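You operate a simulated robot arm through the tools that you are given. There is no shell and no other tool. Be economical: measure what you need, move in short steps, check, and stop when the job is done.

You run a simulated robot arm. Do the job below in one go: nothing can be reset, and whatever is moved stays where it is left.

JOB
Put the bran bag from the bin drawer in the orange tub, the mineral mix bag on the cabinet.
Fine: close and lock the drawer again and zero the reject count, not the bag count. Where these are worked on the way, their far stop is far enough and under half their travel is too little: bin drawer.

Only the result counts: the job must be done as asked and must still hold three seconds after the hand-in. Knocking over, shifting, dropping, spilling or breaking anything else fails it.

ROBOT AND FRAMES
A 7-joint arm with a two-finger parallel gripper on a trunk, on a base that drives. Base frame: it is fixed to the floor where the robot stands at the start and does not move with it; the origin is under the middle of the robot, x ahead of it, y to its left, z up. Readings come in m, rad, newtons and seconds.
With the tool pointing down near the work surface it reaches from about 0.22 to 0.52 m from the robot's upright axis, wherever it stands. Its first joint turns from -2.496 to 2.496 rad. Places, roughly: air knob [0.4, 0.2, 1]; bin drawer [0.7, 0.2, 0.6]; conveyor frame [0.2, 1, 0.4]; inside of the bin drawer [0.7, 0.4, 0.5]; orange tub [0.1, 0.4, 0.6]; red handle [0.6, 0.1, 0.8]; round white button [0.6, 0.1, 1]; top of the grey cabinet [0.6, 0.3, 1.1]. Payload 3 kg.
The TCP is the grasp point between the finger pads, 0.03 m short of the fingertips. In the tool frame z runs along the fingers and y along their closing line. The gripper opens to 0.094 m. The fingers are 0.028 m wide and 0.01 m thick; the gripper's body (0.05 by 0.096 m) begins 0.055 m behind the TCP.
Orientation is told as [roll, pitch, yaw] about the base's x, y, z axes, in that order, counted from this pose: with the fingers straight down and closing along the base's y, the tool's x points along the base's -x, its y along +y and its z along -z.

CONTROLS
- The arm moves only by the tool arm_command. Its argument "increments" is a list of rows, each a list of 7 numbers: the shift along the tool's x, y, z in m, then the turn, a rotation vector about the tool's x, y, z in rad, then the opening, from 0 (shut) to 1 (fully open). In form: [[tx, ty, tz, wx, wy, wz, fingers], ...]. A call has 1 to 8 rows; each row is the pose to reach, as a shift and turn from the pose commanded when the call began, along the tool's axes at that moment. Rows are played at 5 a second. More than 0.05 m and 0.15 rad between two rows, or a gripper value outside its range, and nothing of the call is played. Where a pose cannot be reached the arm comes as near as it can. A force on the tool above 50 N (or 10 N above the force at the start of the call, whichever is more), or a blocked arm, ends the call early, and 0.2 s more pass. The fingers move at their own pace (about 0.045 m/s each) and stop on an object; they squeeze with about 20 N. The grip force told is the motor's: it shows also when the fingers shut on nothing. Time passes only in rows, and 0.2 s behind the last, so rows that repeat a pose let the fingers close. It gives the time, the measured TCP pose, the force on the tool (base axes), the opening and the grip force at its end, in the units of the frame above (readings bear some noise), with the torque about the TCP (base axes, N m) and any sound that the robot's microphone picked up.
- Cameras (640 x 400 px; columns grow to the right, rows downward): "scene" is now at [0.0184, 0.1549, 1.657]; the picture's right is [0.62, -0.78, -0.00], its down [-0.73, -0.58, -0.36] and it looks along [0.28, 0.22, -0.93] (base axes); focal length 214 px, centre (320, 200). "wrist" rides on the gripper at [0.076, 0.014, -0.102] in the tool frame; the picture's right is [-0.18, 0.98, 0.00], its down [-0.75, -0.14, -0.64] and it looks along [-0.63, -0.12, 0.77] (tool axes); focal length 243 px, centre (320, 200). There is no depth. A picture from a camera that has moved, and an enlarged one, comes with that camera's place and axes in the base frame and with its lens. The place of the scene camera against the robot may be out by one fixed shift of up to 0.025 m in any direction.
- get_image(camera): a new picture of that camera. It takes no simulated time.
- lift_body(by): slides the trunk up (or, below 0, down) by that many m; the arm and the scene camera ride with it, the base frame stays. It gives what a move gives, with no picture.
- base_move(legs): drives the robot by 1 to 6 legs, each [ahead, left, turn to the left] in m, m and rad, along the robot's own axes; the way and the turn of a leg run together, so that a leg with both is an arc; at most 1.5 m and 3.142 rad a leg. The arm and the cameras ride along, it lands a little off, and it stops where it bumps. It gives what a move gives.
- head_to(pan, tilt): turns the head with the scene camera to pan (to the left, within 2.496 rad either way) and tilt (down, from -0.506 to 1.204), counted from straight ahead of the robot. It gives what a move gives.
- enlarge(camera, box): a new picture of the part [left, top, right, bottom] of that camera's present view, enlarged. It takes no simulated time.
- job_done(): hands the job in; it is judged then, once.

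Work in short steps. Places have to be worked out from the pictures, the camera data and where the tool is seen: move nearer, look again, correct. Check each grasp and each placing, and mend what went wrong. You have 120 turns and 90 pictures in all, those below and enlarged ones among them. Open the gripper and draw the arm clear of the work before you hand the job in, unless the task says otherwise; then end with one line.

The tools are called by a JSON object that holds its "op" and its "data". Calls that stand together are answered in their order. arm_command: Moves the arm, as the interface text tells. Its arguments: {"type":"object","properties":{"increments":{"type":"array"}},"required":["increments"]} The other tools are called the same way: lift_body (by) slides the trunk up or down; base_move (legs) drives the base; head_to (pan, tilt) turns the head that bears the scene camera; get_image (camera) takes a picture; enlarge (camera, box) takes an enlarged picture of a part of a camera's view; job_done () hands the job in.

At the start:

```text
time_s: 0.0
position: [0.5688, 0.0012, 1.3255]
tool_rot: [0.0, 0.002, -0.001]
wrist_force: [-0.4, 0.0, -0.9]
wrist_torque: [0.03, 0.01, -0.03]
finger_gap: 0.0939
grasp_force: 0.0
trunk travel left (down, up): [-0.125, 0.265]
robot x, y, heading: [-0.0008, 0.0028, -0.002]
head pan, tilt: [0.672, 1.201]
```

scene: 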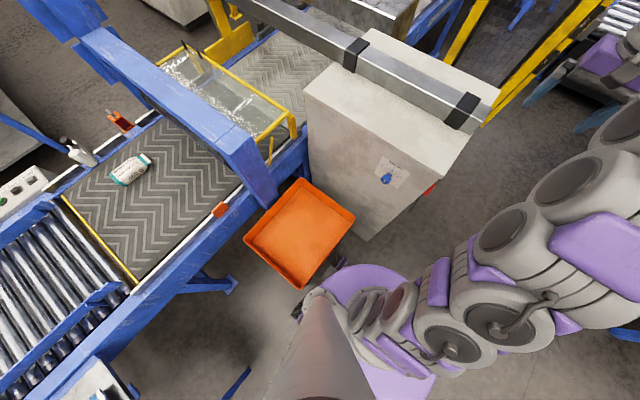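
wrist: 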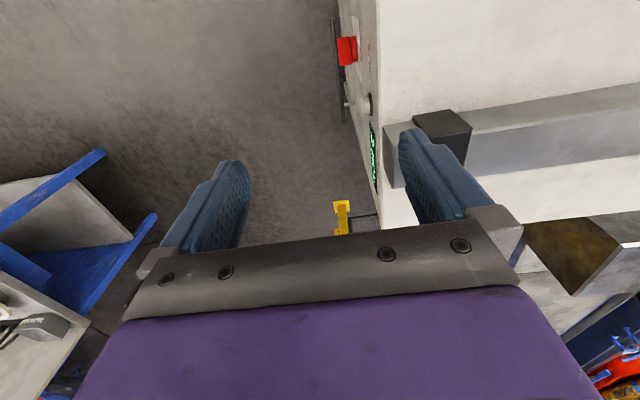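

I start with an overview: the cabinet's working face seems to face -y. I turn the head towards it and enlarge the present cabinet view.

{"op": "enlarge", "data": {"camera": "scene", "box": [290, 60, 510, 260]}}

{"op": "enlarge", "data": {"camera": "wrist", "box": [310, 0, 470, 240]}}

{"op": "head_to", "data": {"pan": 0.0, "tilt": 0.6}}

{"op": "get_image", "data": {"camera": "scene"}}

```text
2.00 times, centred on (400, 160) of scene
camera zoom: at [0.0184, 0.1549, 1.657], right [0.62, -0.78, 0.0], down [-0.73, -0.58, -0.36], along [0.28, 0.22, -0.93], focal length 429 px, centre (160, 280)
```

zoom: 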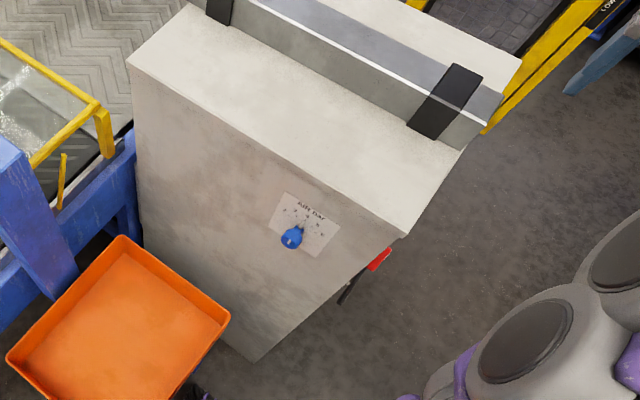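

```text
1.67 times, centred on (390, 120) of wrist
camera zoom: at [0.4933, 0.0149, 1.4276], right [0.18, 0.98, 0.0], down [0.75, -0.14, 0.64], along [0.63, -0.12, -0.77], focal length 404 px, centre (203, 333)
```

zoom: 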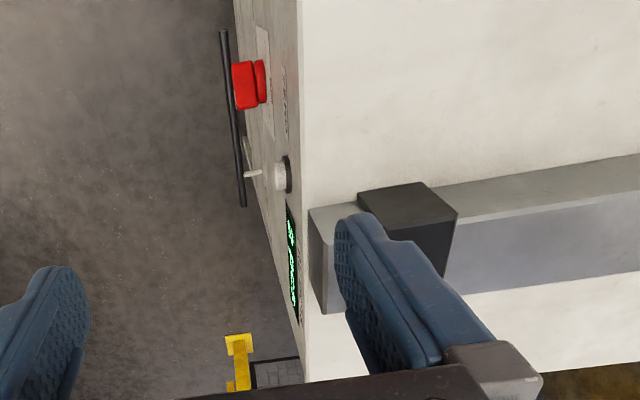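

```text
time_s: 1.1
position: [0.5669, 0.0009, 1.326]
tool_rot: [0.0, -0.001, 0.0]
wrist_force: [-0.6, 0.1, -0.5]
wrist_torque: [0.03, -0.04, -0.02]
finger_gap: 0.0942
grasp_force: 0.1
trunk travel left (down, up): [-0.125, 0.265]
robot x, y, heading: [0.0036, -0.0035, -0.002]
head pan, tilt: [0.0, 0.6]
```

```text
85 pictures are left
camera scene: at [0.063, 0.1202, 1.7015], right [0.0, -1.0, 0.0], down [-0.57, 0.0, -0.82], along [0.82, 0.0, -0.57], focal length 214 px, centre (320, 200)
```

scene: 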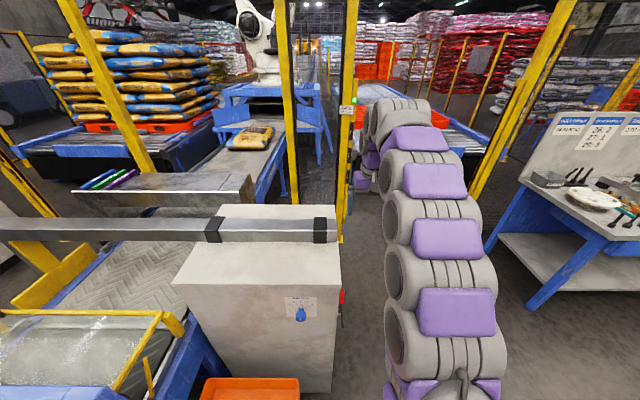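

The cabinet face with display, red handle and drawer faces -y. I drive right, ahead and then turn left so that I stand before that face.

{"op": "base_move", "data": {"legs": [[0, -0.62, 0], [0.6, 0, 0], [0, 0, 1.571]]}}

{"op": "head_to", "data": {"pan": 0.0, "tilt": 0.75}}

{"op": "get_image", "data": {"camera": "scene"}}

{"op": "get_image", "data": {"camera": "wrist"}}

```text
time_s: 11.3
position: [0.5892, -0.0531, 1.3262]
tool_rot: [-0.001, 0.0, 1.581]
wrist_force: [-0.5, 0.1, 0.3]
wrist_torque: [0.03, 0.0, 0.02]
finger_gap: 0.0942
grasp_force: 0.1
trunk travel left (down, up): [-0.125, 0.265]
robot x, y, heading: [0.6015, -0.6211, 1.583]
head pan, tilt: [0.0, 0.6]
```

```text
time_s: 12.1
position: [0.5891, -0.0544, 1.3271]
tool_rot: [0.001, -0.001, 1.582]
wrist_force: [-0.5, -1.0, 0.1]
wrist_torque: [0.01, -0.03, -0.01]
finger_gap: 0.0941
grasp_force: 0.1
trunk travel left (down, up): [-0.125, 0.265]
robot x, y, heading: [0.598, -0.6213, 1.579]
head pan, tilt: [0.0, 0.75]
```

```text
84 pictures are left
camera scene: at [0.4553, -0.5858, 1.6887], right [1.0, 0.01, 0.0], down [0.01, -0.68, -0.73], along [-0.01, 0.73, -0.68], focal length 214 px, centre (320, 200)
```

scene: 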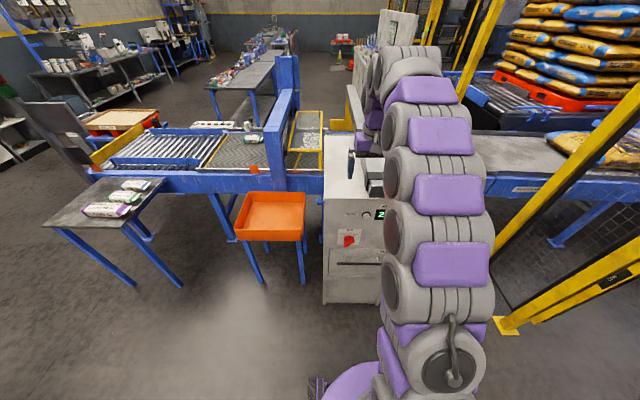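

```text
83 pictures are left
camera wrist: at [0.5762, -0.132, 1.429], right [-0.98, 0.17, 0.0], down [0.13, 0.75, 0.64], along [0.11, 0.63, -0.77], focal length 243 px, centre (320, 200)
```

wrist: 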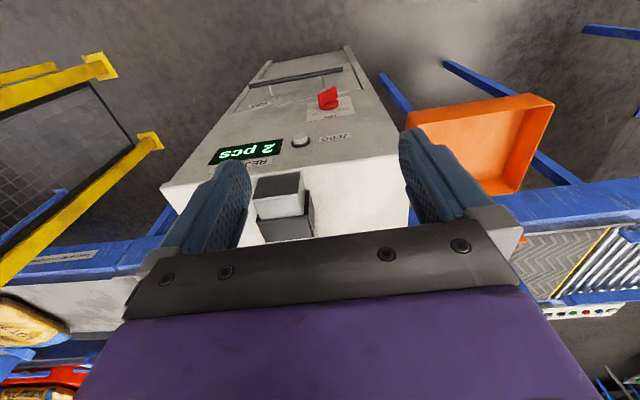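

The front face is visible; I enlarge it for labels.

{"op": "enlarge", "data": {"camera": "wrist", "box": [190, 40, 410, 180]}}

{"op": "enlarge", "data": {"camera": "scene", "box": [310, 170, 400, 310]}}

{"op": "enlarge", "data": {"camera": "scene", "box": [50, 100, 310, 262]}}

```text
2.86 times, centred on (300, 110) of wrist
camera zoom: at [0.5762, -0.132, 1.429], right [-0.98, 0.17, 0.0], down [0.13, 0.75, 0.64], along [0.11, 0.63, -0.77], focal length 693 px, centre (377, 457)
```

zoom: 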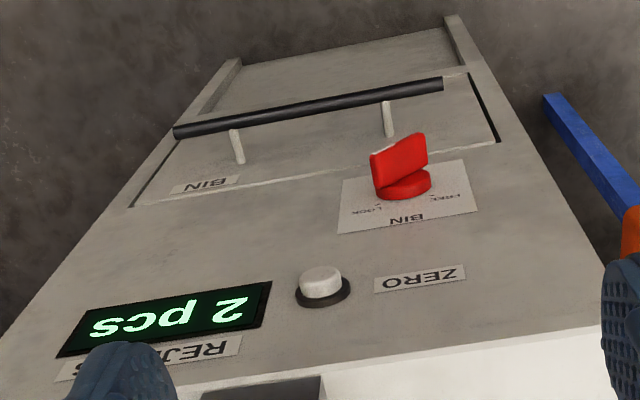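

```text
2.86 times, centred on (355, 240) of scene
camera zoom: at [0.4553, -0.5858, 1.6887], right [1.0, 0.01, 0.0], down [0.01, -0.68, -0.73], along [-0.01, 0.73, -0.68], focal length 613 px, centre (220, 86)
```

zoom: 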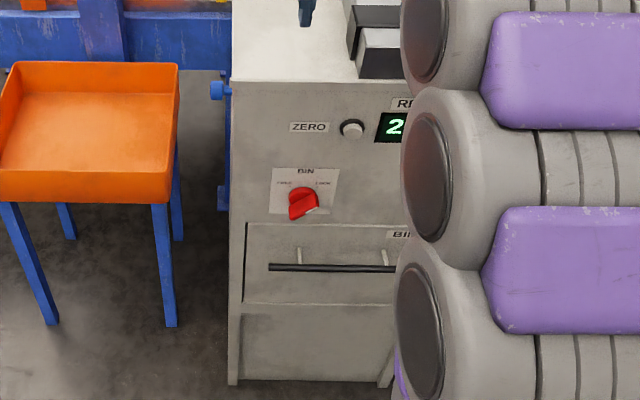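

```text
2.46 times, centred on (180, 181) of scene
camera zoom: at [0.4553, -0.5858, 1.6887], right [1.0, 0.01, 0.0], down [0.01, -0.68, -0.73], along [-0.01, 0.73, -0.68], focal length 528 px, centre (665, 247)
```

zoom: 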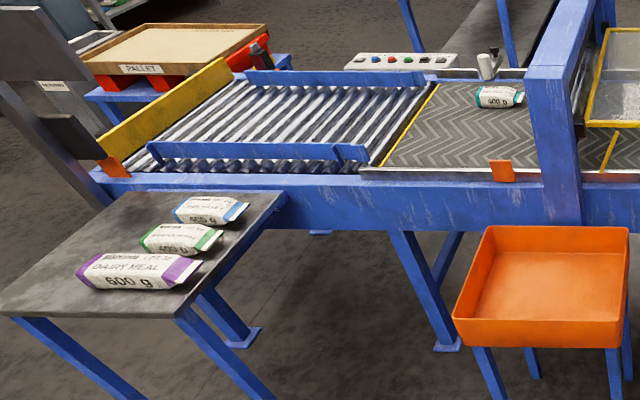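

Positions triangulated: button ≈ (0.655, 0.08, 0.975), lock ≈ (0.592, 0.066, 0.80), drawer bar x 0.54–0.83 at (y 0.042, z 0.628). I look closer at the lock and display.

{"op": "enlarge", "data": {"camera": "wrist", "box": [295, 75, 365, 130]}}

{"op": "enlarge", "data": {"camera": "scene", "box": [330, 200, 380, 260]}}

```text
7.27 times, centred on (330, 102) of wrist
camera zoom: at [0.5762, -0.132, 1.429], right [-0.98, 0.17, 0.0], down [0.13, 0.75, 0.64], along [0.11, 0.63, -0.77], focal length 1764 px, centre (247, 909)
```

zoom: 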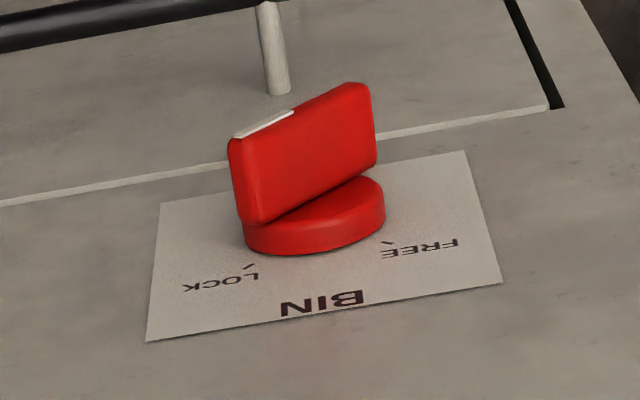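

```text
6.67 times, centred on (355, 230) of scene
camera zoom: at [0.4553, -0.5858, 1.6887], right [1.0, 0.01, 0.0], down [0.01, -0.68, -0.73], along [-0.01, 0.73, -0.68], focal length 1430 px, centre (87, 0)
```

zoom: 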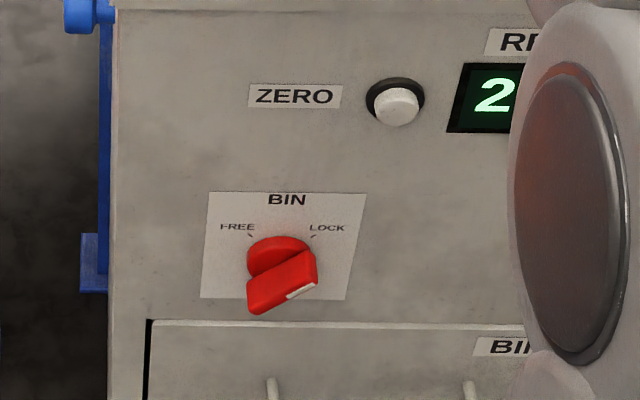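

The white mark points to LOCK (up right); FREE is up left, so 90° counter-clockwise from the front. I tilt the tool towards horizontal (+y), drawing back and lowering.

{"op": "arm_command", "data": {"increments": [[0.012, 0, 0.03, 0, -0.149, 0, 0.6], [0.024, 0, 0.06, 0, -0.298, 0, 0.6], [0.036, 0, 0.09, 0, -0.447, 0, 0.6], [0.048, 0, 0.12, 0, -0.596, 0, 0.6], [0.06, 0, 0.15, 0, -0.745, 0, 0.6], [0.072, 0, 0.18, 0, -0.894, 0, 0.6], [0.084, 0, 0.21, 0, -1.043, 0, 0.6], [0.096, 0, 0.24, 0, -1.192, 0, 0.6]]}}

```text
time_s: 13.8
position: [0.586, -0.0141, 1.1213]
tool_rot: [-0.01, -1.189, 1.587]
wrist_force: [-0.9, 0.4, -0.6]
wrist_torque: [-0.03, -0.02, -0.01]
finger_gap: 0.0566
grasp_force: 0.1
out of reach, approached as far as the arm can: row 6, 7, 8
trunk travel left (down, up): [-0.125, 0.265]
robot x, y, heading: [0.5973, -0.6228, 1.585]
head pan, tilt: [0.0, 0.75]
```

The hand can't fold that near the body; I finish the tilt here, keeping the distance, after backing up the base 0.1 m.

{"op": "base_move", "data": {"legs": [[-0.12, 0, 0]]}}

{"op": "arm_command", "data": {"increments": [[0, 0, 0, 0, -0.13, 0, 0.6], [0, 0, 0, 0, -0.26, 0, 0.6], [0, 0, 0, 0, -0.385, 0, 0.6]]}}

{"op": "get_image", "data": {"camera": "scene"}}

{"op": "get_image", "data": {"camera": "wrist"}}

```text
time_s: 15.1
position: [0.5832, -0.1386, 1.1241]
tool_rot: [-0.007, -1.192, 1.587]
wrist_force: [-0.2, 0.0, 0.7]
wrist_torque: [-0.05, 0.0, 0.02]
finger_gap: 0.0563
grasp_force: 0.0
trunk travel left (down, up): [-0.125, 0.265]
robot x, y, heading: [0.5983, -0.7414, 1.584]
head pan, tilt: [0.0, 0.75]
```

```text
time_s: 15.9
position: [0.5848, -0.106, 1.1279]
tool_rot: [-0.025, -1.493, 1.608]
wrist_force: [0.0, 0.4, -0.1]
wrist_torque: [-0.02, -0.01, -0.01]
finger_gap: 0.0563
grasp_force: 0.1
out of reach, approached as far as the arm can: row 1, 2, 3
trunk travel left (down, up): [-0.125, 0.265]
robot x, y, heading: [0.5972, -0.7363, 1.584]
head pan, tilt: [0.0, 0.75]
```

```text
77 pictures are left
camera scene: at [0.456, -0.7087, 1.6888], right [1.0, 0.01, 0.0], down [0.01, -0.68, -0.73], along [-0.01, 0.73, -0.68], focal length 214 px, centre (320, 200)
```

scene: 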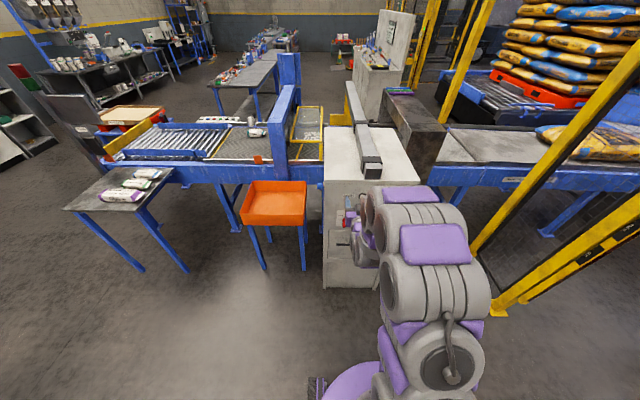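

```text
76 pictures are left
camera wrist: at [0.5729, -0.2145, 1.0596], right [-0.98, 0.0, 0.18], down [0.15, -0.58, 0.8], along [0.11, 0.81, 0.57], focal length 243 px, centre (320, 200)
```

wrist: 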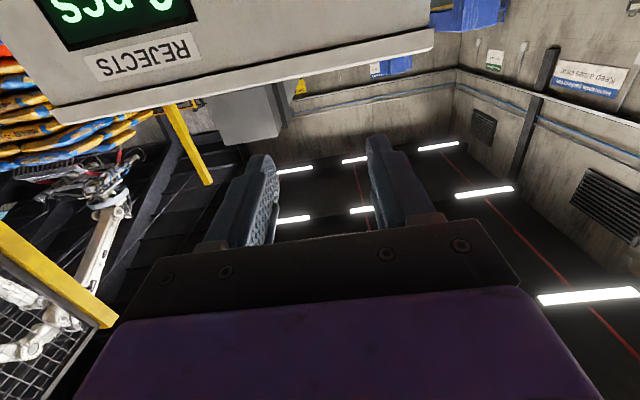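

The tool is nearly horizontal at (0.585, -0.106, 1.128). I lower the trunk fully and the arm by another 0.2 m to face the lock.

{"op": "lift_body", "data": {"by": -0.12}}

{"op": "arm_command", "data": {"increments": [[0.04, 0, 0, 0, -0.02, 0, 0.6], [0.08, 0, 0, 0, -0.04, 0, 0.6], [0.12, 0, 0, 0, -0.06, 0, 0.6], [0.16, 0, 0, 0, -0.077, 0, 0.6], [0.2, 0, 0, 0, -0.077, 0, 0.6]]}}

{"op": "get_image", "data": {"camera": "wrist"}}

```text
time_s: 17.4
position: [0.587, -0.1034, 1.0057]
tool_rot: [-0.028, -1.492, 1.608]
wrist_force: [-0.7, -0.7, 0.0]
wrist_torque: [0.01, 0.01, 0.0]
finger_gap: 0.0566
grasp_force: 0.1
trunk travel left (down, up): [-0.005, 0.385]
robot x, y, heading: [0.5974, -0.7399, 1.581]
head pan, tilt: [0.0, 0.75]
```

```text
time_s: 18.6
position: [0.5856, -0.119, 0.8072]
tool_rot: [-1.039, -1.567, 2.621]
wrist_force: [-0.3, 0.1, -0.1]
wrist_torque: [-0.03, 0.0, -0.02]
finger_gap: 0.0564
grasp_force: 0.1
trunk travel left (down, up): [-0.005, 0.385]
robot x, y, heading: [0.5988, -0.7407, 1.581]
head pan, tilt: [0.0, 0.75]
```

```text
75 pictures are left
camera wrist: at [0.5728, -0.2227, 0.7312], right [-0.98, -0.01, 0.18], down [0.14, -0.64, 0.76], along [0.11, 0.77, 0.63], focal length 243 px, centre (320, 200)
```

wrist: 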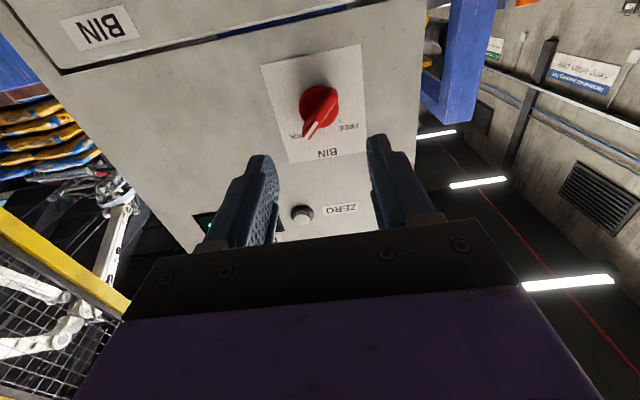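

From two wrist views: lock ≈ (0.589, 0.06, 0.82), button ≈ (0.649, 0.073, 0.995). I roll the tool +45° to match the wing and align.

{"op": "arm_command", "data": {"increments": [[-0.006, -0.002, 0, 0, 0, 0.14, 0.6], [-0.013, -0.004, 0, 0, 0, 0.28, 0.6], [-0.013, -0.004, 0, 0, 0, 0.42, 0.6], [-0.013, -0.004, 0, 0, 0, 0.56, 0.6], [-0.013, -0.004, 0.01, 0, 0, 0.7, 0.6], [-0.013, -0.004, 0.03, 0, 0, 0.785, 0.6], [-0.013, -0.004, 0.06, 0, 0, 0.785, 0.6]]}}

{"op": "get_image", "data": {"camera": "wrist"}}

```text
time_s: 20.2
position: [0.5894, -0.0589, 0.8193]
tool_rot: [1.566, -0.787, 0.014]
wrist_force: [-0.4, -0.1, 1.2]
wrist_torque: [-0.02, 0.0, -0.01]
finger_gap: 0.0562
grasp_force: 0.0
trunk travel left (down, up): [-0.005, 0.385]
robot x, y, heading: [0.5956, -0.7411, 1.581]
head pan, tilt: [0.0, 0.75]
```

```text
74 pictures are left
camera wrist: at [0.5276, -0.1636, 0.776], right [-0.57, 0.0, 0.82], down [0.64, -0.63, 0.44], along [0.52, 0.77, 0.36], focal length 243 px, centre (320, 200)
```

wrist: 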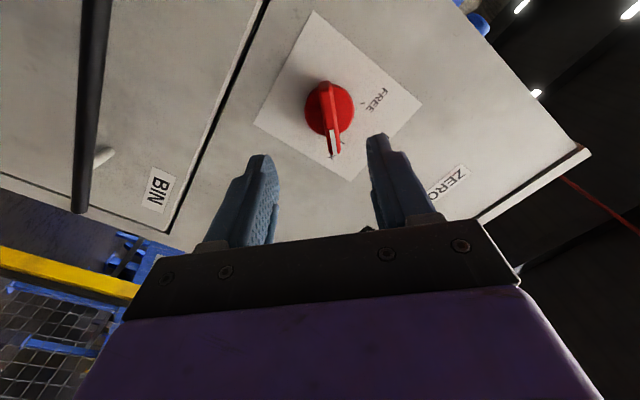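

The wing is aligned; its centre is about 8 mm higher. I correct and advance 0.09 m.

{"op": "arm_command", "data": {"increments": [[-0.006, 0.006, 0.03, 0, 0, 0, 0.6], [-0.006, 0.006, 0.06, 0, 0, 0, 0.6], [-0.006, 0.006, 0.09, 0, 0, 0, 0.6]]}}

{"op": "get_image", "data": {"camera": "wrist"}}

```text
time_s: 21.0
position: [0.5885, 0.0299, 0.8271]
tool_rot: [1.567, -0.789, 0.012]
wrist_force: [-0.1, -0.2, 0.8]
wrist_torque: [0.0, 0.01, -0.03]
finger_gap: 0.0565
grasp_force: 0.1
trunk travel left (down, up): [-0.005, 0.385]
robot x, y, heading: [0.594, -0.7389, 1.582]
head pan, tilt: [0.0, 0.75]
```

```text
73 pictures are left
camera wrist: at [0.5256, -0.0739, 0.7834], right [-0.57, 0.0, 0.82], down [0.64, -0.63, 0.44], along [0.52, 0.77, 0.36], focal length 243 px, centre (320, 200)
```

wrist: 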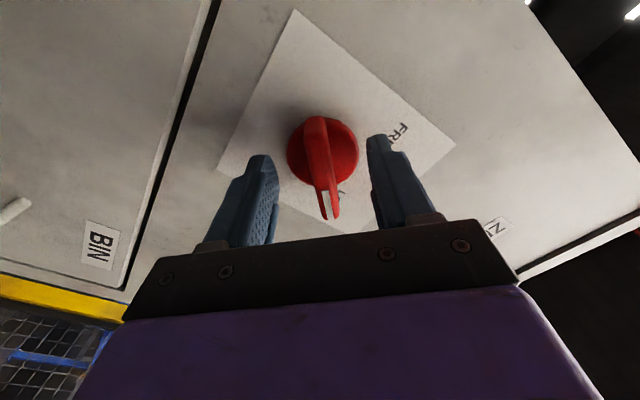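

Centred. I advance 25 mm more and close on the wing.

{"op": "arm_command", "data": {"increments": [[0, 0, 0.015, 0, 0, 0, 0.6], [0, 0, 0.025, 0, 0, 0, 0.6], [0, 0, 0.025, 0, 0, 0, 0.0], [0, 0, 0.025, 0, 0, 0, 0.0], [0, 0, 0.025, 0, 0, 0, 0.0]]}}

{"op": "get_image", "data": {"camera": "wrist"}}

```text
time_s: 21.6
position: [0.5868, 0.0465, 0.8262]
tool_rot: [1.554, -0.787, 0.017]
wrist_force: [-2.2, -37.9, 16.2]
wrist_torque: [0.27, -0.07, -1.0]
finger_gap: 0.0515
grasp_force: 14.7
trunk travel left (down, up): [-0.005, 0.385]
robot x, y, heading: [0.5945, -0.743, 1.585]
head pan, tilt: [0.0, 0.75]
stopped in row 3: the force on the tool passed its limit at 64 N (the readings are from after the stop); the commanded pose is now the measured one
```

```text
72 pictures are left
camera wrist: at [0.5253, -0.0578, 0.7837], right [-0.57, 0.01, 0.82], down [0.64, -0.63, 0.44], along [0.52, 0.77, 0.35], focal length 243 px, centre (320, 200)
```

wrist: 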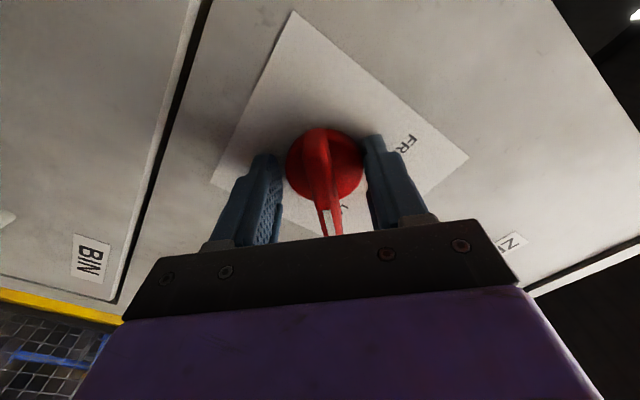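

The fingers squeezed around the knob's round base with tips near the panel. I open, back off 14 mm and close on the wing.

{"op": "arm_command", "data": {"increments": [[0, 0, -0.006, 0, 0, 0, 0.6], [0, 0, -0.014, 0, 0, 0, 0.6], [0, 0, -0.014, 0, 0, 0, 0.0], [0, 0, -0.014, 0, 0, 0, 0.0], [0, 0, -0.014, 0, 0, 0, 0.0], [0, 0, -0.014, 0, 0, 0, 0.0]]}}

{"op": "get_image", "data": {"camera": "wrist"}}

```text
time_s: 23.0
position: [0.5851, 0.0358, 0.8257]
tool_rot: [1.557, -0.789, 0.023]
wrist_force: [-19.4, 10.6, 22.1]
wrist_torque: [0.6, -0.17, 0.57]
finger_gap: 0.0439
grasp_force: 45.0
trunk travel left (down, up): [-0.005, 0.385]
robot x, y, heading: [0.5976, -0.7403, 1.584]
head pan, tilt: [0.0, 0.75]
```

```text
71 pictures are left
camera wrist: at [0.5234, -0.0681, 0.7835], right [-0.57, 0.0, 0.82], down [0.64, -0.63, 0.44], along [0.52, 0.78, 0.36], focal length 243 px, centre (320, 200)
```

wrist: 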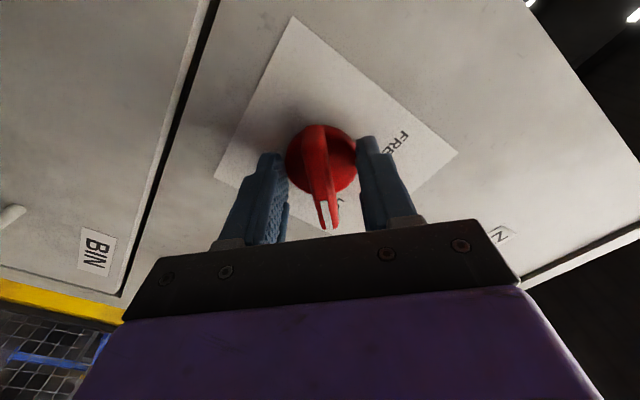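

Still clasping the round base. I open, retreat another 12 mm and retry.

{"op": "arm_command", "data": {"increments": [[0, 0, 0, 0, 0, 0, 0.6], [0, 0, -0.013, 0, 0, 0, 0.6], [0, 0, -0.013, 0, 0, 0, 0.3], [0, 0, -0.013, 0, 0, 0, 0.0], [0, 0, -0.013, 0, 0, 0, 0.0], [0, 0, -0.013, 0, 0, 0, 0.0], [0, 0, -0.013, 0, 0, 0, 0.0]]}}

{"op": "get_image", "data": {"camera": "wrist"}}

```text
time_s: 24.6
position: [0.5858, 0.0235, 0.8264]
tool_rot: [1.557, -0.788, 0.019]
wrist_force: [-18.1, 7.3, 20.1]
wrist_torque: [0.83, -0.13, -0.49]
finger_gap: 0.0117
grasp_force: 44.7
trunk travel left (down, up): [-0.005, 0.385]
robot x, y, heading: [0.5966, -0.7448, 1.588]
head pan, tilt: [0.0, 0.75]
```

```text
70 pictures are left
camera wrist: at [0.5234, -0.0815, 0.7838], right [-0.57, 0.0, 0.82], down [0.64, -0.63, 0.44], along [0.52, 0.78, 0.36], focal length 243 px, centre (320, 200)
```

wrist: 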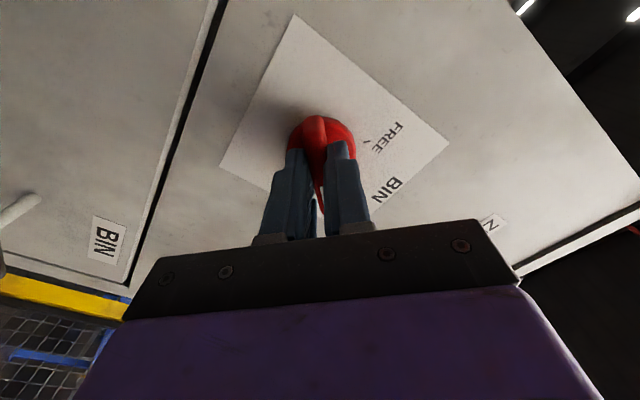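

Wing gripped (gap 11.7 mm), slight sideways pull. I shift 3 mm to relax it and start turning counter-clockwise.

{"op": "arm_command", "data": {"increments": [[0, 0.003, 0, 0, 0, 0, 0], [0, 0.003, 0, 0, 0, -0.13, 0], [0, 0.003, 0, 0, 0, -0.26, 0], [0, 0.003, 0, 0, 0, -0.39, 0], [0, 0.003, 0, 0, 0, -0.52, 0], [0, 0.003, 0, 0, 0, -0.65, 0], [0, 0.003, 0, 0, 0, -0.785, 0]]}}

{"op": "get_image", "data": {"camera": "wrist"}}

```text
time_s: 26.2
position: [0.5896, 0.0218, 0.8254]
tool_rot: [-0.161, -1.556, 1.734]
wrist_force: [1.5, 0.0, 9.5]
wrist_torque: [-0.63, 0.03, -0.73]
finger_gap: 0.0119
grasp_force: 45.2
trunk travel left (down, up): [-0.005, 0.385]
robot x, y, heading: [0.5999, -0.7421, 1.585]
head pan, tilt: [0.0, 0.75]
```

```text
69 pictures are left
camera wrist: at [0.5758, -0.0817, 0.7507], right [-0.98, 0.0, 0.18], down [0.14, -0.63, 0.76], along [0.11, 0.78, 0.62], focal length 243 px, centre (320, 200)
```

wrist: 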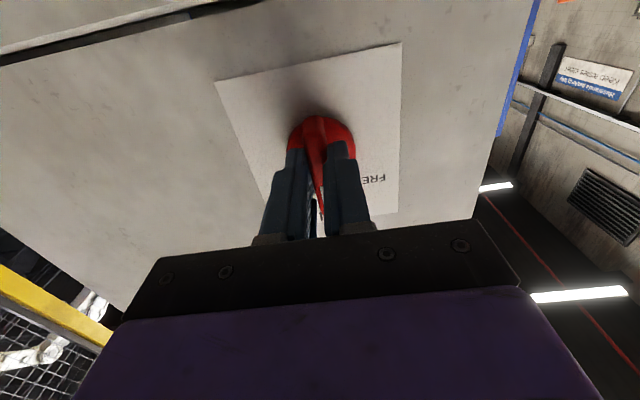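

The knob follows (now vertical). I turn the other 45° to FREE.

{"op": "arm_command", "data": {"increments": [[0, 0, 0, 0, 0, -0.13, 0], [0, 0, 0, 0, 0, -0.26, 0], [0, 0, 0, 0, 0, -0.39, 0], [0, 0, 0, 0, 0, -0.52, 0], [0, 0, 0, 0, 0, -0.65, 0], [0, 0, 0, 0, 0, -0.785, 0], [0, 0, 0, 0, 0, -0.83, 0]]}}

{"op": "get_image", "data": {"camera": "wrist"}}

```text
time_s: 27.8
position: [0.5928, 0.0221, 0.8274]
tool_rot: [-1.556, -0.745, 3.133]
wrist_force: [28.4, -5.9, 11.0]
wrist_torque: [0.95, 1.42, -0.69]
finger_gap: 0.0124
grasp_force: 44.9
trunk travel left (down, up): [-0.005, 0.385]
robot x, y, heading: [0.5967, -0.7392, 1.581]
head pan, tilt: [0.0, 0.75]
```

```text
68 pictures are left
camera wrist: at [0.6399, -0.0811, 0.7661], right [-0.8, -0.01, -0.6], down [-0.46, -0.64, 0.62], along [-0.39, 0.77, 0.5], focal length 243 px, centre (320, 200)
```

wrist: 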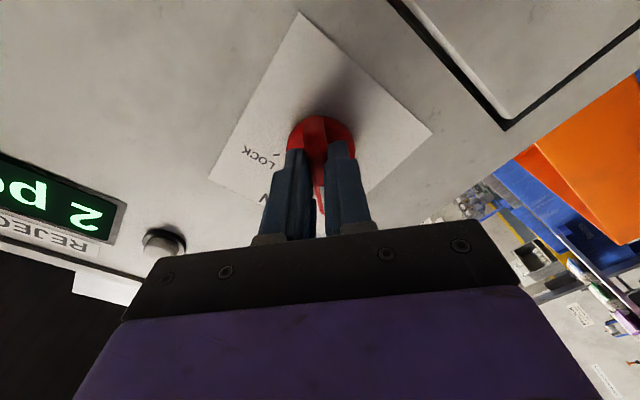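

At its stop (torque). I release, back off and check the mark.

{"op": "arm_command", "data": {"increments": [[0, 0, 0, 0, 0, 0, 0.5], [0, 0, 0, 0, 0, 0, 0.5], [0, 0, 0, 0, 0, 0, 0.5], [0, 0, -0.04, 0, 0, 0, 0.5], [0, 0, -0.08, 0, 0, 0, 0.5], [0, 0, -0.12, 0, 0, 0, 0.5]]}}

{"op": "get_image", "data": {"camera": "wrist"}}

```text
time_s: 29.2
position: [0.5884, -0.0981, 0.8266]
tool_rot: [-1.551, -0.741, 3.134]
wrist_force: [-0.1, 0.2, -0.1]
wrist_torque: [0.01, -0.01, 0.03]
finger_gap: 0.047
grasp_force: 0.0
trunk travel left (down, up): [-0.005, 0.385]
robot x, y, heading: [0.5937, -0.7436, 1.582]
head pan, tilt: [0.0, 0.75]
```

```text
67 pictures are left
camera wrist: at [0.6363, -0.2012, 0.7666], right [-0.8, -0.02, -0.6], down [-0.46, -0.64, 0.62], along [-0.39, 0.77, 0.5], focal length 243 px, centre (320, 200)
```

wrist: 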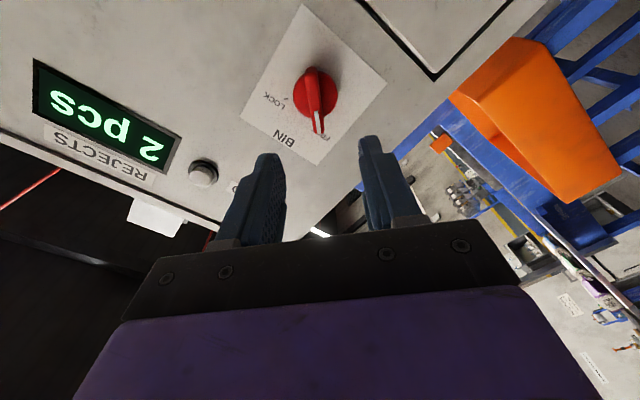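

FREE confirmed. Now I go to the drawer bar: roll to close vertically, at x≈0.685, z≈0.63.

{"op": "arm_command", "data": {"increments": [[0.034, 0.013, 0, 0, 0, -0.124, 0.5], [0.068, 0.026, 0, 0, 0, -0.248, 0.5], [0.102, 0.039, 0, 0, 0, -0.372, 0.5], [0.136, 0.053, 0, 0, 0, -0.496, 0.5], [0.17, 0.066, 0, 0, 0, -0.62, 0.5], [0.203, 0.079, 0, 0, 0, -0.741, 0.5]]}}

{"op": "get_image", "data": {"camera": "wrist"}}

```text
time_s: 30.6
position: [0.6859, -0.1001, 0.6308]
tool_rot: [-1.556, 0.002, -3.135]
wrist_force: [-0.7, -0.2, 0.2]
wrist_torque: [0.0, 0.0, -0.02]
finger_gap: 0.047
grasp_force: 0.0
trunk travel left (down, up): [-0.005, 0.385]
robot x, y, heading: [0.5946, -0.7405, 1.584]
head pan, tilt: [0.0, 0.75]
```

```text
66 pictures are left
camera wrist: at [0.7627, -0.2023, 0.6183], right [-0.18, -0.01, -0.98], down [-0.75, -0.65, 0.15], along [-0.64, 0.76, 0.11], focal length 243 px, centre (320, 200)
```

wrist: 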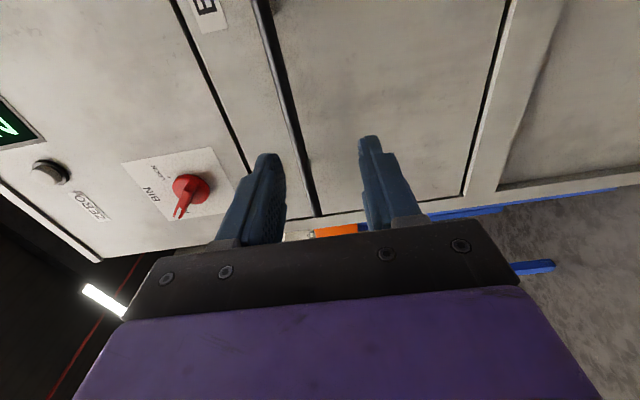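

The bar is about 29 mm higher than the tool (z≈0.66). I shift up, advance to y≈0.03 and close.

{"op": "arm_command", "data": {"increments": [[0, -0.029, 0.03, 0, 0, 0, 0.5], [0, -0.029, 0.07, 0, 0, 0, 0.5], [0, -0.029, 0.1, 0, 0, 0, 0.5]]}}

{"op": "get_image", "data": {"camera": "wrist"}}

```text
time_s: 31.4
position: [0.6843, 0.0007, 0.6585]
tool_rot: [-1.555, -0.002, -3.136]
wrist_force: [-0.4, -0.4, 0.0]
wrist_torque: [0.03, 0.02, 0.02]
finger_gap: 0.0473
grasp_force: 0.0
trunk travel left (down, up): [-0.005, 0.385]
robot x, y, heading: [0.5983, -0.7403, 1.58]
head pan, tilt: [0.0, 0.75]
```

```text
65 pictures are left
camera wrist: at [0.7613, -0.1019, 0.6459], right [-0.18, -0.02, -0.98], down [-0.75, -0.64, 0.15], along [-0.64, 0.76, 0.11], focal length 243 px, centre (320, 200)
```

wrist: 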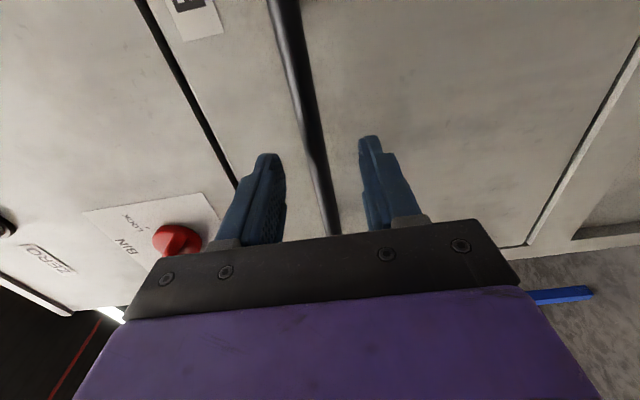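

The bar lies between the fingers' lines; I advance 35 mm and close.

{"op": "arm_command", "data": {"increments": [[0, 0, 0.018, 0, 0, 0, 0.5], [0, 0, 0.035, 0, 0, 0, 0.5], [0, 0, 0.035, 0, 0, 0, 0], [0, 0, 0.035, 0, 0, 0, 0], [0, 0, 0.035, 0, 0, 0, 0], [0, 0, 0.035, 0, 0, 0, 0]]}}

{"op": "get_image", "data": {"camera": "wrist"}}

```text
time_s: 32.8
position: [0.6842, 0.0367, 0.6605]
tool_rot: [-1.557, 0.0, -3.135]
wrist_force: [0.3, 2.5, 8.0]
wrist_torque: [-0.04, 0.03, 0.01]
finger_gap: 0.0184
grasp_force: 45.2
trunk travel left (down, up): [-0.005, 0.385]
robot x, y, heading: [0.5973, -0.7403, 1.585]
head pan, tilt: [0.0, 0.75]
```

```text
64 pictures are left
camera wrist: at [0.7611, -0.0665, 0.6473], right [-0.18, -0.01, -0.98], down [-0.75, -0.65, 0.15], along [-0.64, 0.76, 0.11], focal length 243 px, centre (320, 200)
```

wrist: 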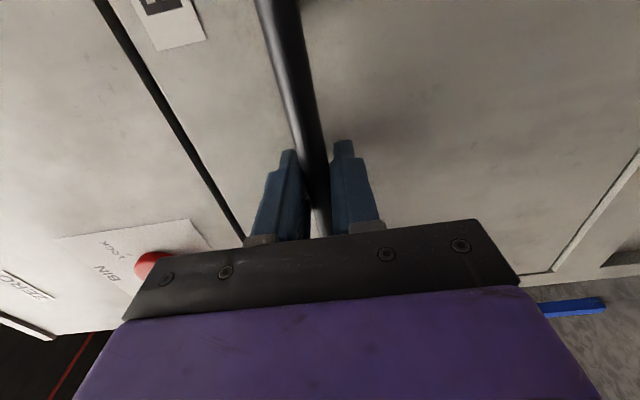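

Bar gripped (18 mm). I pull by backing the base 0.12 m first.

{"op": "base_move", "data": {"legs": [[-0.12, 0, 0]]}}

{"op": "get_image", "data": {"camera": "scene"}}

```text
time_s: 34.1
position: [0.6826, -0.0848, 0.6597]
tool_rot: [-1.556, 0.002, -3.131]
wrist_force: [-7.1, -0.5, 12.8]
wrist_torque: [0.06, 0.14, 0.0]
finger_gap: 0.0183
grasp_force: 45.1
trunk travel left (down, up): [-0.005, 0.385]
robot x, y, heading: [0.5986, -0.8608, 1.584]
head pan, tilt: [0.0, 0.75]
```

```text
63 pictures are left
camera scene: at [0.4567, -0.8289, 1.5687], right [1.0, 0.01, 0.0], down [0.01, -0.68, -0.73], along [-0.01, 0.73, -0.68], focal length 214 px, centre (320, 200)
```

scene: 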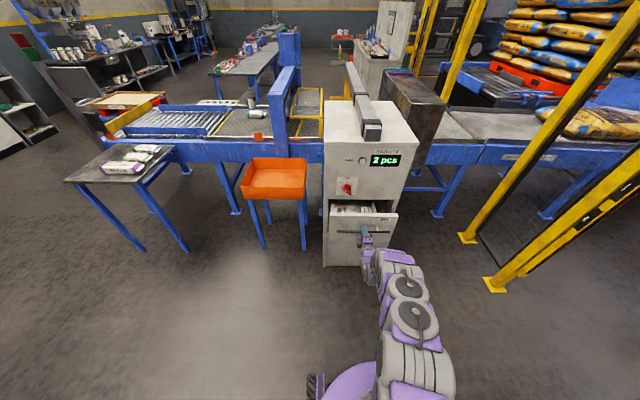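

The drawer comes along. I keep pulling until the far stop.

{"op": "base_move", "data": {"legs": [[-0.12, 0, 0]]}}

{"op": "enlarge", "data": {"camera": "scene", "box": [310, 130, 430, 280]}}

```text
time_s: 35.3
position: [0.6817, -0.2045, 0.6603]
tool_rot: [-1.557, 0.003, -3.13]
wrist_force: [-18.0, -1.1, 0.7]
wrist_torque: [0.08, 0.13, -0.11]
finger_gap: 0.018
grasp_force: 45.5
trunk travel left (down, up): [-0.005, 0.385]
robot x, y, heading: [0.6006, -0.9801, 1.584]
head pan, tilt: [0.0, 0.75]
```

```text
2.67 times, centred on (370, 205) of scene
camera zoom: at [0.4553, -0.9465, 1.5682], right [1.0, 0.01, 0.0], down [0.01, -0.68, -0.73], along [-0.01, 0.73, -0.68], focal length 572 px, centre (187, 187)
```

zoom: 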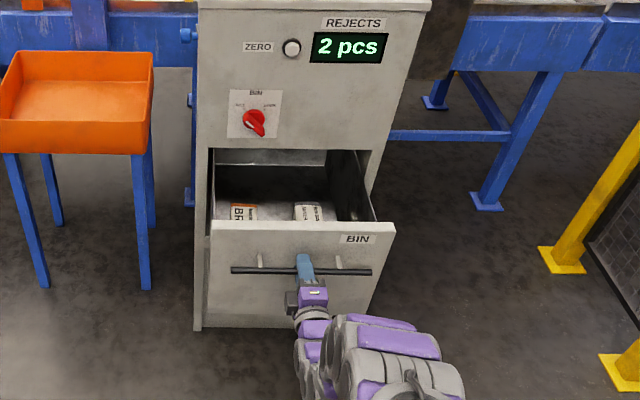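

Still moving (0.24 m so far). I continue with a small side correction.

{"op": "base_move", "data": {"legs": [[-0.1, -0.005, 0]]}}

{"op": "enlarge", "data": {"camera": "scene", "box": [310, 110, 430, 260]}}

```text
time_s: 36.5
position: [0.6836, -0.3049, 0.6597]
tool_rot: [-1.557, 0.001, -3.121]
wrist_force: [-34.6, -2.2, -12.5]
wrist_torque: [0.02, 0.57, 0.01]
finger_gap: 0.0184
grasp_force: 45.2
trunk travel left (down, up): [-0.005, 0.385]
robot x, y, heading: [0.604, -1.081, 1.584]
head pan, tilt: [0.0, 0.75]
```

```text
2.67 times, centred on (370, 185) of scene
camera zoom: at [0.4553, -1.0435, 1.5674], right [1.0, 0.01, 0.01], down [0.01, -0.69, -0.73], along [-0.01, 0.73, -0.69], focal length 572 px, centre (187, 240)
```

zoom: 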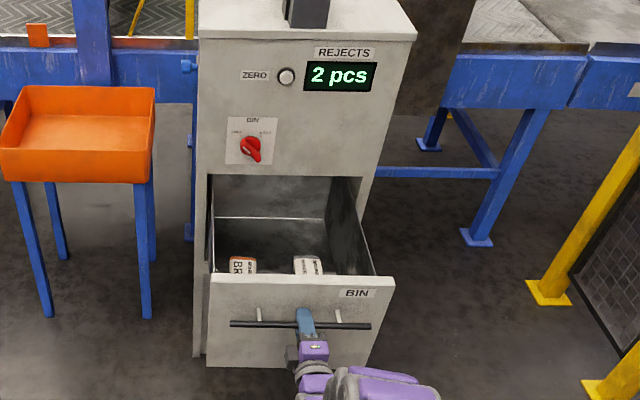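

The side load grew: the tool sits too far +x. I correct left and pull on.

{"op": "base_move", "data": {"legs": [[-0.05, 0.008, 0]]}}

{"op": "enlarge", "data": {"camera": "scene", "box": [310, 110, 430, 260]}}

```text
time_s: 37.4
position: [0.6838, -0.3586, 0.6589]
tool_rot: [-1.555, -0.008, -3.122]
wrist_force: [4.0, -1.5, -20.9]
wrist_torque: [0.03, -0.48, 0.75]
finger_gap: 0.018
grasp_force: 45.6
trunk travel left (down, up): [-0.005, 0.385]
robot x, y, heading: [0.6034, -1.1279, 1.584]
head pan, tilt: [0.0, 0.75]
```

```text
2.67 times, centred on (370, 185) of scene
camera zoom: at [0.4634, -1.092, 1.5687], right [1.0, 0.01, 0.0], down [0.01, -0.69, -0.73], along [-0.01, 0.73, -0.69], focal length 572 px, centre (187, 240)
```

zoom: 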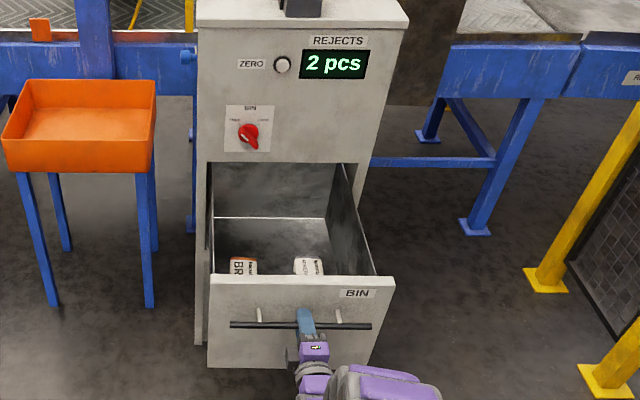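

Still following (0.395 m out). Another short pull.

{"op": "base_move", "data": {"legs": [[-0.05, 0.0, 0]]}}

{"op": "get_image", "data": {"camera": "wrist"}}

```text
time_s: 38.4
position: [0.6822, -0.4124, 0.6602]
tool_rot: [-1.548, -0.007, -3.123]
wrist_force: [1.0, 29.5, -40.1]
wrist_torque: [-1.06, -0.94, -0.41]
finger_gap: 0.0135
grasp_force: 45.1
trunk travel left (down, up): [-0.005, 0.385]
robot x, y, heading: [0.6004, -1.1723, 1.586]
head pan, tilt: [0.0, 0.75]
stopped in leg 1: the force on the tool passed its limit at 112 N (the readings are from after the stop); the commanded pose is now the measured one
```

```text
59 pictures are left
camera wrist: at [0.7613, -0.5147, 0.6487], right [-0.19, -0.03, -0.98], down [-0.74, -0.65, 0.16], along [-0.65, 0.76, 0.1], focal length 243 px, centre (320, 200)
```

wrist: 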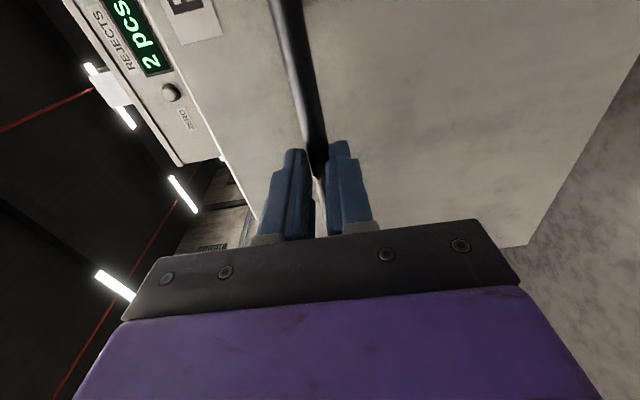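

The far stop is reached. I open, retreat 0.1 m, raise the trunk, then tilt the tool back downward.

{"op": "arm_command", "data": {"increments": [[0, 0, 0, 0, 0, 0, 0.6], [0, 0, 0, 0, 0, 0, 0.6], [0, 0, -0.03, 0, 0, 0, 0.6], [0, 0, -0.06, 0, 0, 0, 0.6]]}}

{"op": "base_move", "data": {"legs": [[-0.1, 0, 0]]}}

{"op": "lift_body", "data": {"by": 0.3}}

```text
time_s: 39.4
position: [0.6847, -0.4753, 0.6683]
tool_rot: [-1.561, -0.008, -3.121]
wrist_force: [-0.2, -0.1, -0.1]
wrist_torque: [0.01, -0.01, -0.03]
finger_gap: 0.0567
grasp_force: 0.0
trunk travel left (down, up): [-0.005, 0.385]
robot x, y, heading: [0.6051, -1.1752, 1.58]
head pan, tilt: [0.0, 0.75]
```

```text
time_s: 40.5
position: [0.6853, -0.5756, 0.6692]
tool_rot: [-1.56, -0.005, -3.121]
wrist_force: [0.2, -0.6, 0.6]
wrist_torque: [0.02, -0.02, -0.01]
finger_gap: 0.0564
grasp_force: 0.1
trunk travel left (down, up): [-0.005, 0.385]
robot x, y, heading: [0.6038, -1.2771, 1.584]
head pan, tilt: [0.0, 0.75]
```

```text
time_s: 43.5
position: [0.6855, -0.576, 0.9702]
tool_rot: [-1.563, -0.008, -3.12]
wrist_force: [-0.4, 0.2, 0.1]
wrist_torque: [-0.04, -0.01, -0.02]
finger_gap: 0.0563
grasp_force: 0.0
trunk travel left (down, up): [-0.305, 0.085]
robot x, y, heading: [0.6011, -1.2778, 1.582]
head pan, tilt: [0.0, 0.75]
```

Now I tilt the tool downward, raising it at the same time.

{"op": "arm_command", "data": {"increments": [[0, -0.025, -0.01, -0.149, 0, 0, 0.6], [0, -0.05, -0.02, -0.298, 0, 0, 0.6], [0, -0.075, -0.03, -0.447, 0, 0, 0.6], [0, -0.1, -0.05, -0.596, 0, 0, 0.6], [0, -0.125, -0.07, -0.745, 0, 0, 0.6], [0, -0.15, -0.09, -0.894, 0, 0, 0.6], [0, -0.175, -0.11, -1.043, 0, 0, 0.6], [0, -0.2, -0.13, -1.192, 0, 0, 0.6]]}}

{"op": "arm_command", "data": {"increments": [[0, 0, 0, -0.13, 0, 0, 0.6], [0, 0, 0, -0.26, 0, 0, 0.6], [0, 0, 0, -0.375, 0, 0, 0.6]]}}

{"op": "base_move", "data": {"legs": [[0, 0.45, 0], [0, 0, -1.575], [0, 0.9, 0]]}}

{"op": "head_to", "data": {"pan": -0.1, "tilt": 1.0}}

{"op": "get_image", "data": {"camera": "scene"}}

{"op": "get_image", "data": {"camera": "wrist"}}

```text
time_s: 45.3
position: [0.6897, -0.7076, 1.171]
tool_rot: [-0.37, -0.008, -3.122]
wrist_force: [0.6, 0.0, 0.4]
wrist_torque: [-0.01, -0.01, -0.03]
finger_gap: 0.0565
grasp_force: 0.1
trunk travel left (down, up): [-0.305, 0.085]
robot x, y, heading: [0.6047, -1.2743, 1.584]
head pan, tilt: [0.0, 0.75]
```

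```text
time_s: 46.1
position: [0.6882, -0.7033, 1.169]
tool_rot: [0.009, -0.005, -3.121]
wrist_force: [-0.4, -0.1, 0.4]
wrist_torque: [-0.02, -0.04, 0.01]
finger_gap: 0.0567
grasp_force: 0.0
trunk travel left (down, up): [-0.305, 0.085]
robot x, y, heading: [0.6029, -1.2768, 1.581]
head pan, tilt: [0.0, 0.75]
```

```text
time_s: 57.0
position: [0.7253, -0.4906, 1.1698]
tool_rot: [0.005, -0.009, 1.572]
wrist_force: [1.2, -0.6, 0.0]
wrist_torque: [0.0, 0.0, -0.03]
finger_gap: 0.0564
grasp_force: 0.0
trunk travel left (down, up): [-0.305, 0.085]
robot x, y, heading: [0.1575, -0.3884, -0.002]
head pan, tilt: [0.0, 0.75]
```

```text
time_s: 57.8
position: [0.723, -0.4879, 1.1715]
tool_rot: [0.003, -0.006, 1.57]
wrist_force: [-0.6, -0.2, -0.6]
wrist_torque: [0.03, 0.02, -0.01]
finger_gap: 0.0563
grasp_force: 0.1
trunk travel left (down, up): [-0.305, 0.085]
robot x, y, heading: [0.158, -0.3874, -0.001]
head pan, tilt: [-0.099, 1.0]
```

```text
58 pictures are left
camera scene: at [0.201, -0.2793, 1.85], right [-0.1, -0.99, 0.0], down [-0.84, 0.09, -0.54], along [0.54, -0.05, -0.84], focal length 214 px, centre (320, 200)
```

scene: 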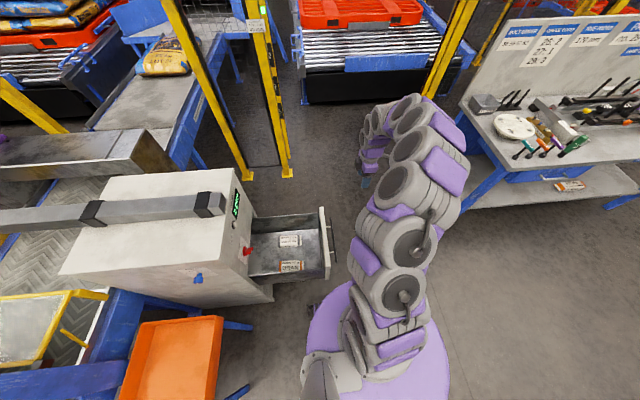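

```text
57 pictures are left
camera wrist: at [0.7101, -0.5654, 1.2736], right [-0.98, 0.18, 0.0], down [0.14, 0.75, 0.65], along [0.12, 0.64, -0.76], focal length 243 px, centre (320, 200)
```

wrist: 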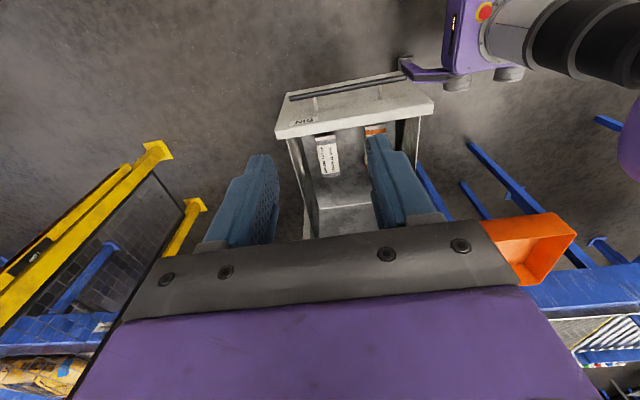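

I look closer into the drawer.

{"op": "enlarge", "data": {"camera": "scene", "box": [230, 200, 340, 290]}}

{"op": "enlarge", "data": {"camera": "wrist", "box": [270, 60, 450, 240]}}

```text
4.44 times, centred on (285, 245) of scene
camera zoom: at [0.201, -0.2793, 1.85], right [-0.1, -0.99, 0.0], down [-0.84, 0.09, -0.54], along [0.54, -0.05, -0.84], focal length 953 px, centre (476, 0)
```

zoom: 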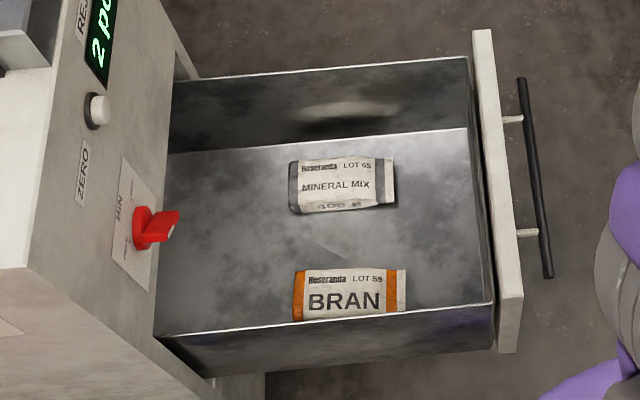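

```text
2.22 times, centred on (360, 150) of wrist
camera zoom: at [0.7101, -0.5654, 1.2736], right [-0.98, 0.18, 0.0], down [0.14, 0.75, 0.65], along [0.12, 0.64, -0.76], focal length 539 px, centre (231, 311)
```

zoom: 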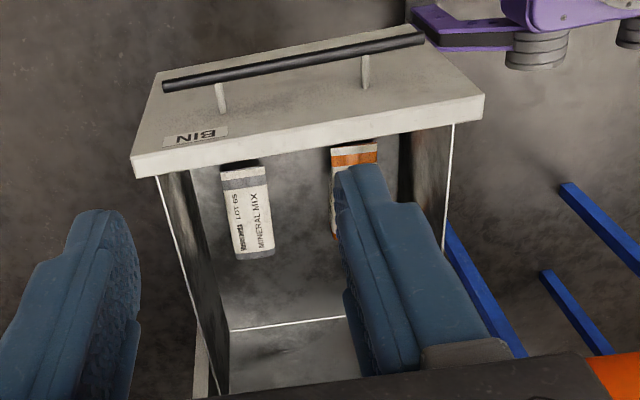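

Bran ≈ (0.605, -0.13), mineral mix ≈ (0.766, -0.126, top ≈ 0.51), both lying along y. I drive to about (0.29, -0.22) to reach both with the tool down.

{"op": "base_move", "data": {"legs": [[0.13, 0.165, 0]]}}

{"op": "arm_command", "data": {"increments": [[-0.03, 0.02, 0.03, 0, 0, 0, 1], [-0.06, 0.04, 0.07, 0, 0, 0, 1], [-0.09, 0.055, 0.11, 0, 0, 0, 1], [-0.12, 0.07, 0.15, 0, 0, 0, 1], [-0.15, 0.085, 0.19, 0, 0, 0, 1]]}}

{"op": "get_image", "data": {"camera": "wrist"}}

```text
time_s: 59.4
position: [0.855, -0.3201, 1.1719]
tool_rot: [0.005, -0.008, 1.572]
wrist_force: [0.3, 0.3, -1.0]
wrist_torque: [0.03, 0.01, 0.01]
finger_gap: 0.0563
grasp_force: 0.1
trunk travel left (down, up): [-0.305, 0.085]
robot x, y, heading: [0.2845, -0.221, -0.009]
head pan, tilt: [-0.099, 1.0]
```

```text
refused: row 2 steps farther than a row can; nothing moved
```

```text
54 pictures are left
camera wrist: at [0.8409, -0.398, 1.2731], right [-0.98, 0.18, 0.01], down [0.14, 0.75, 0.65], along [0.12, 0.64, -0.76], focal length 243 px, centre (320, 200)
```

wrist: 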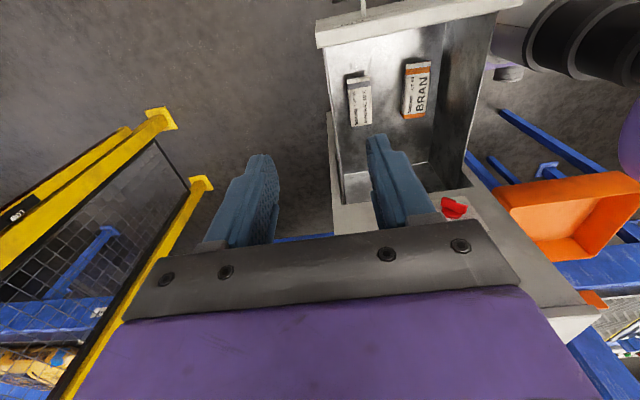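

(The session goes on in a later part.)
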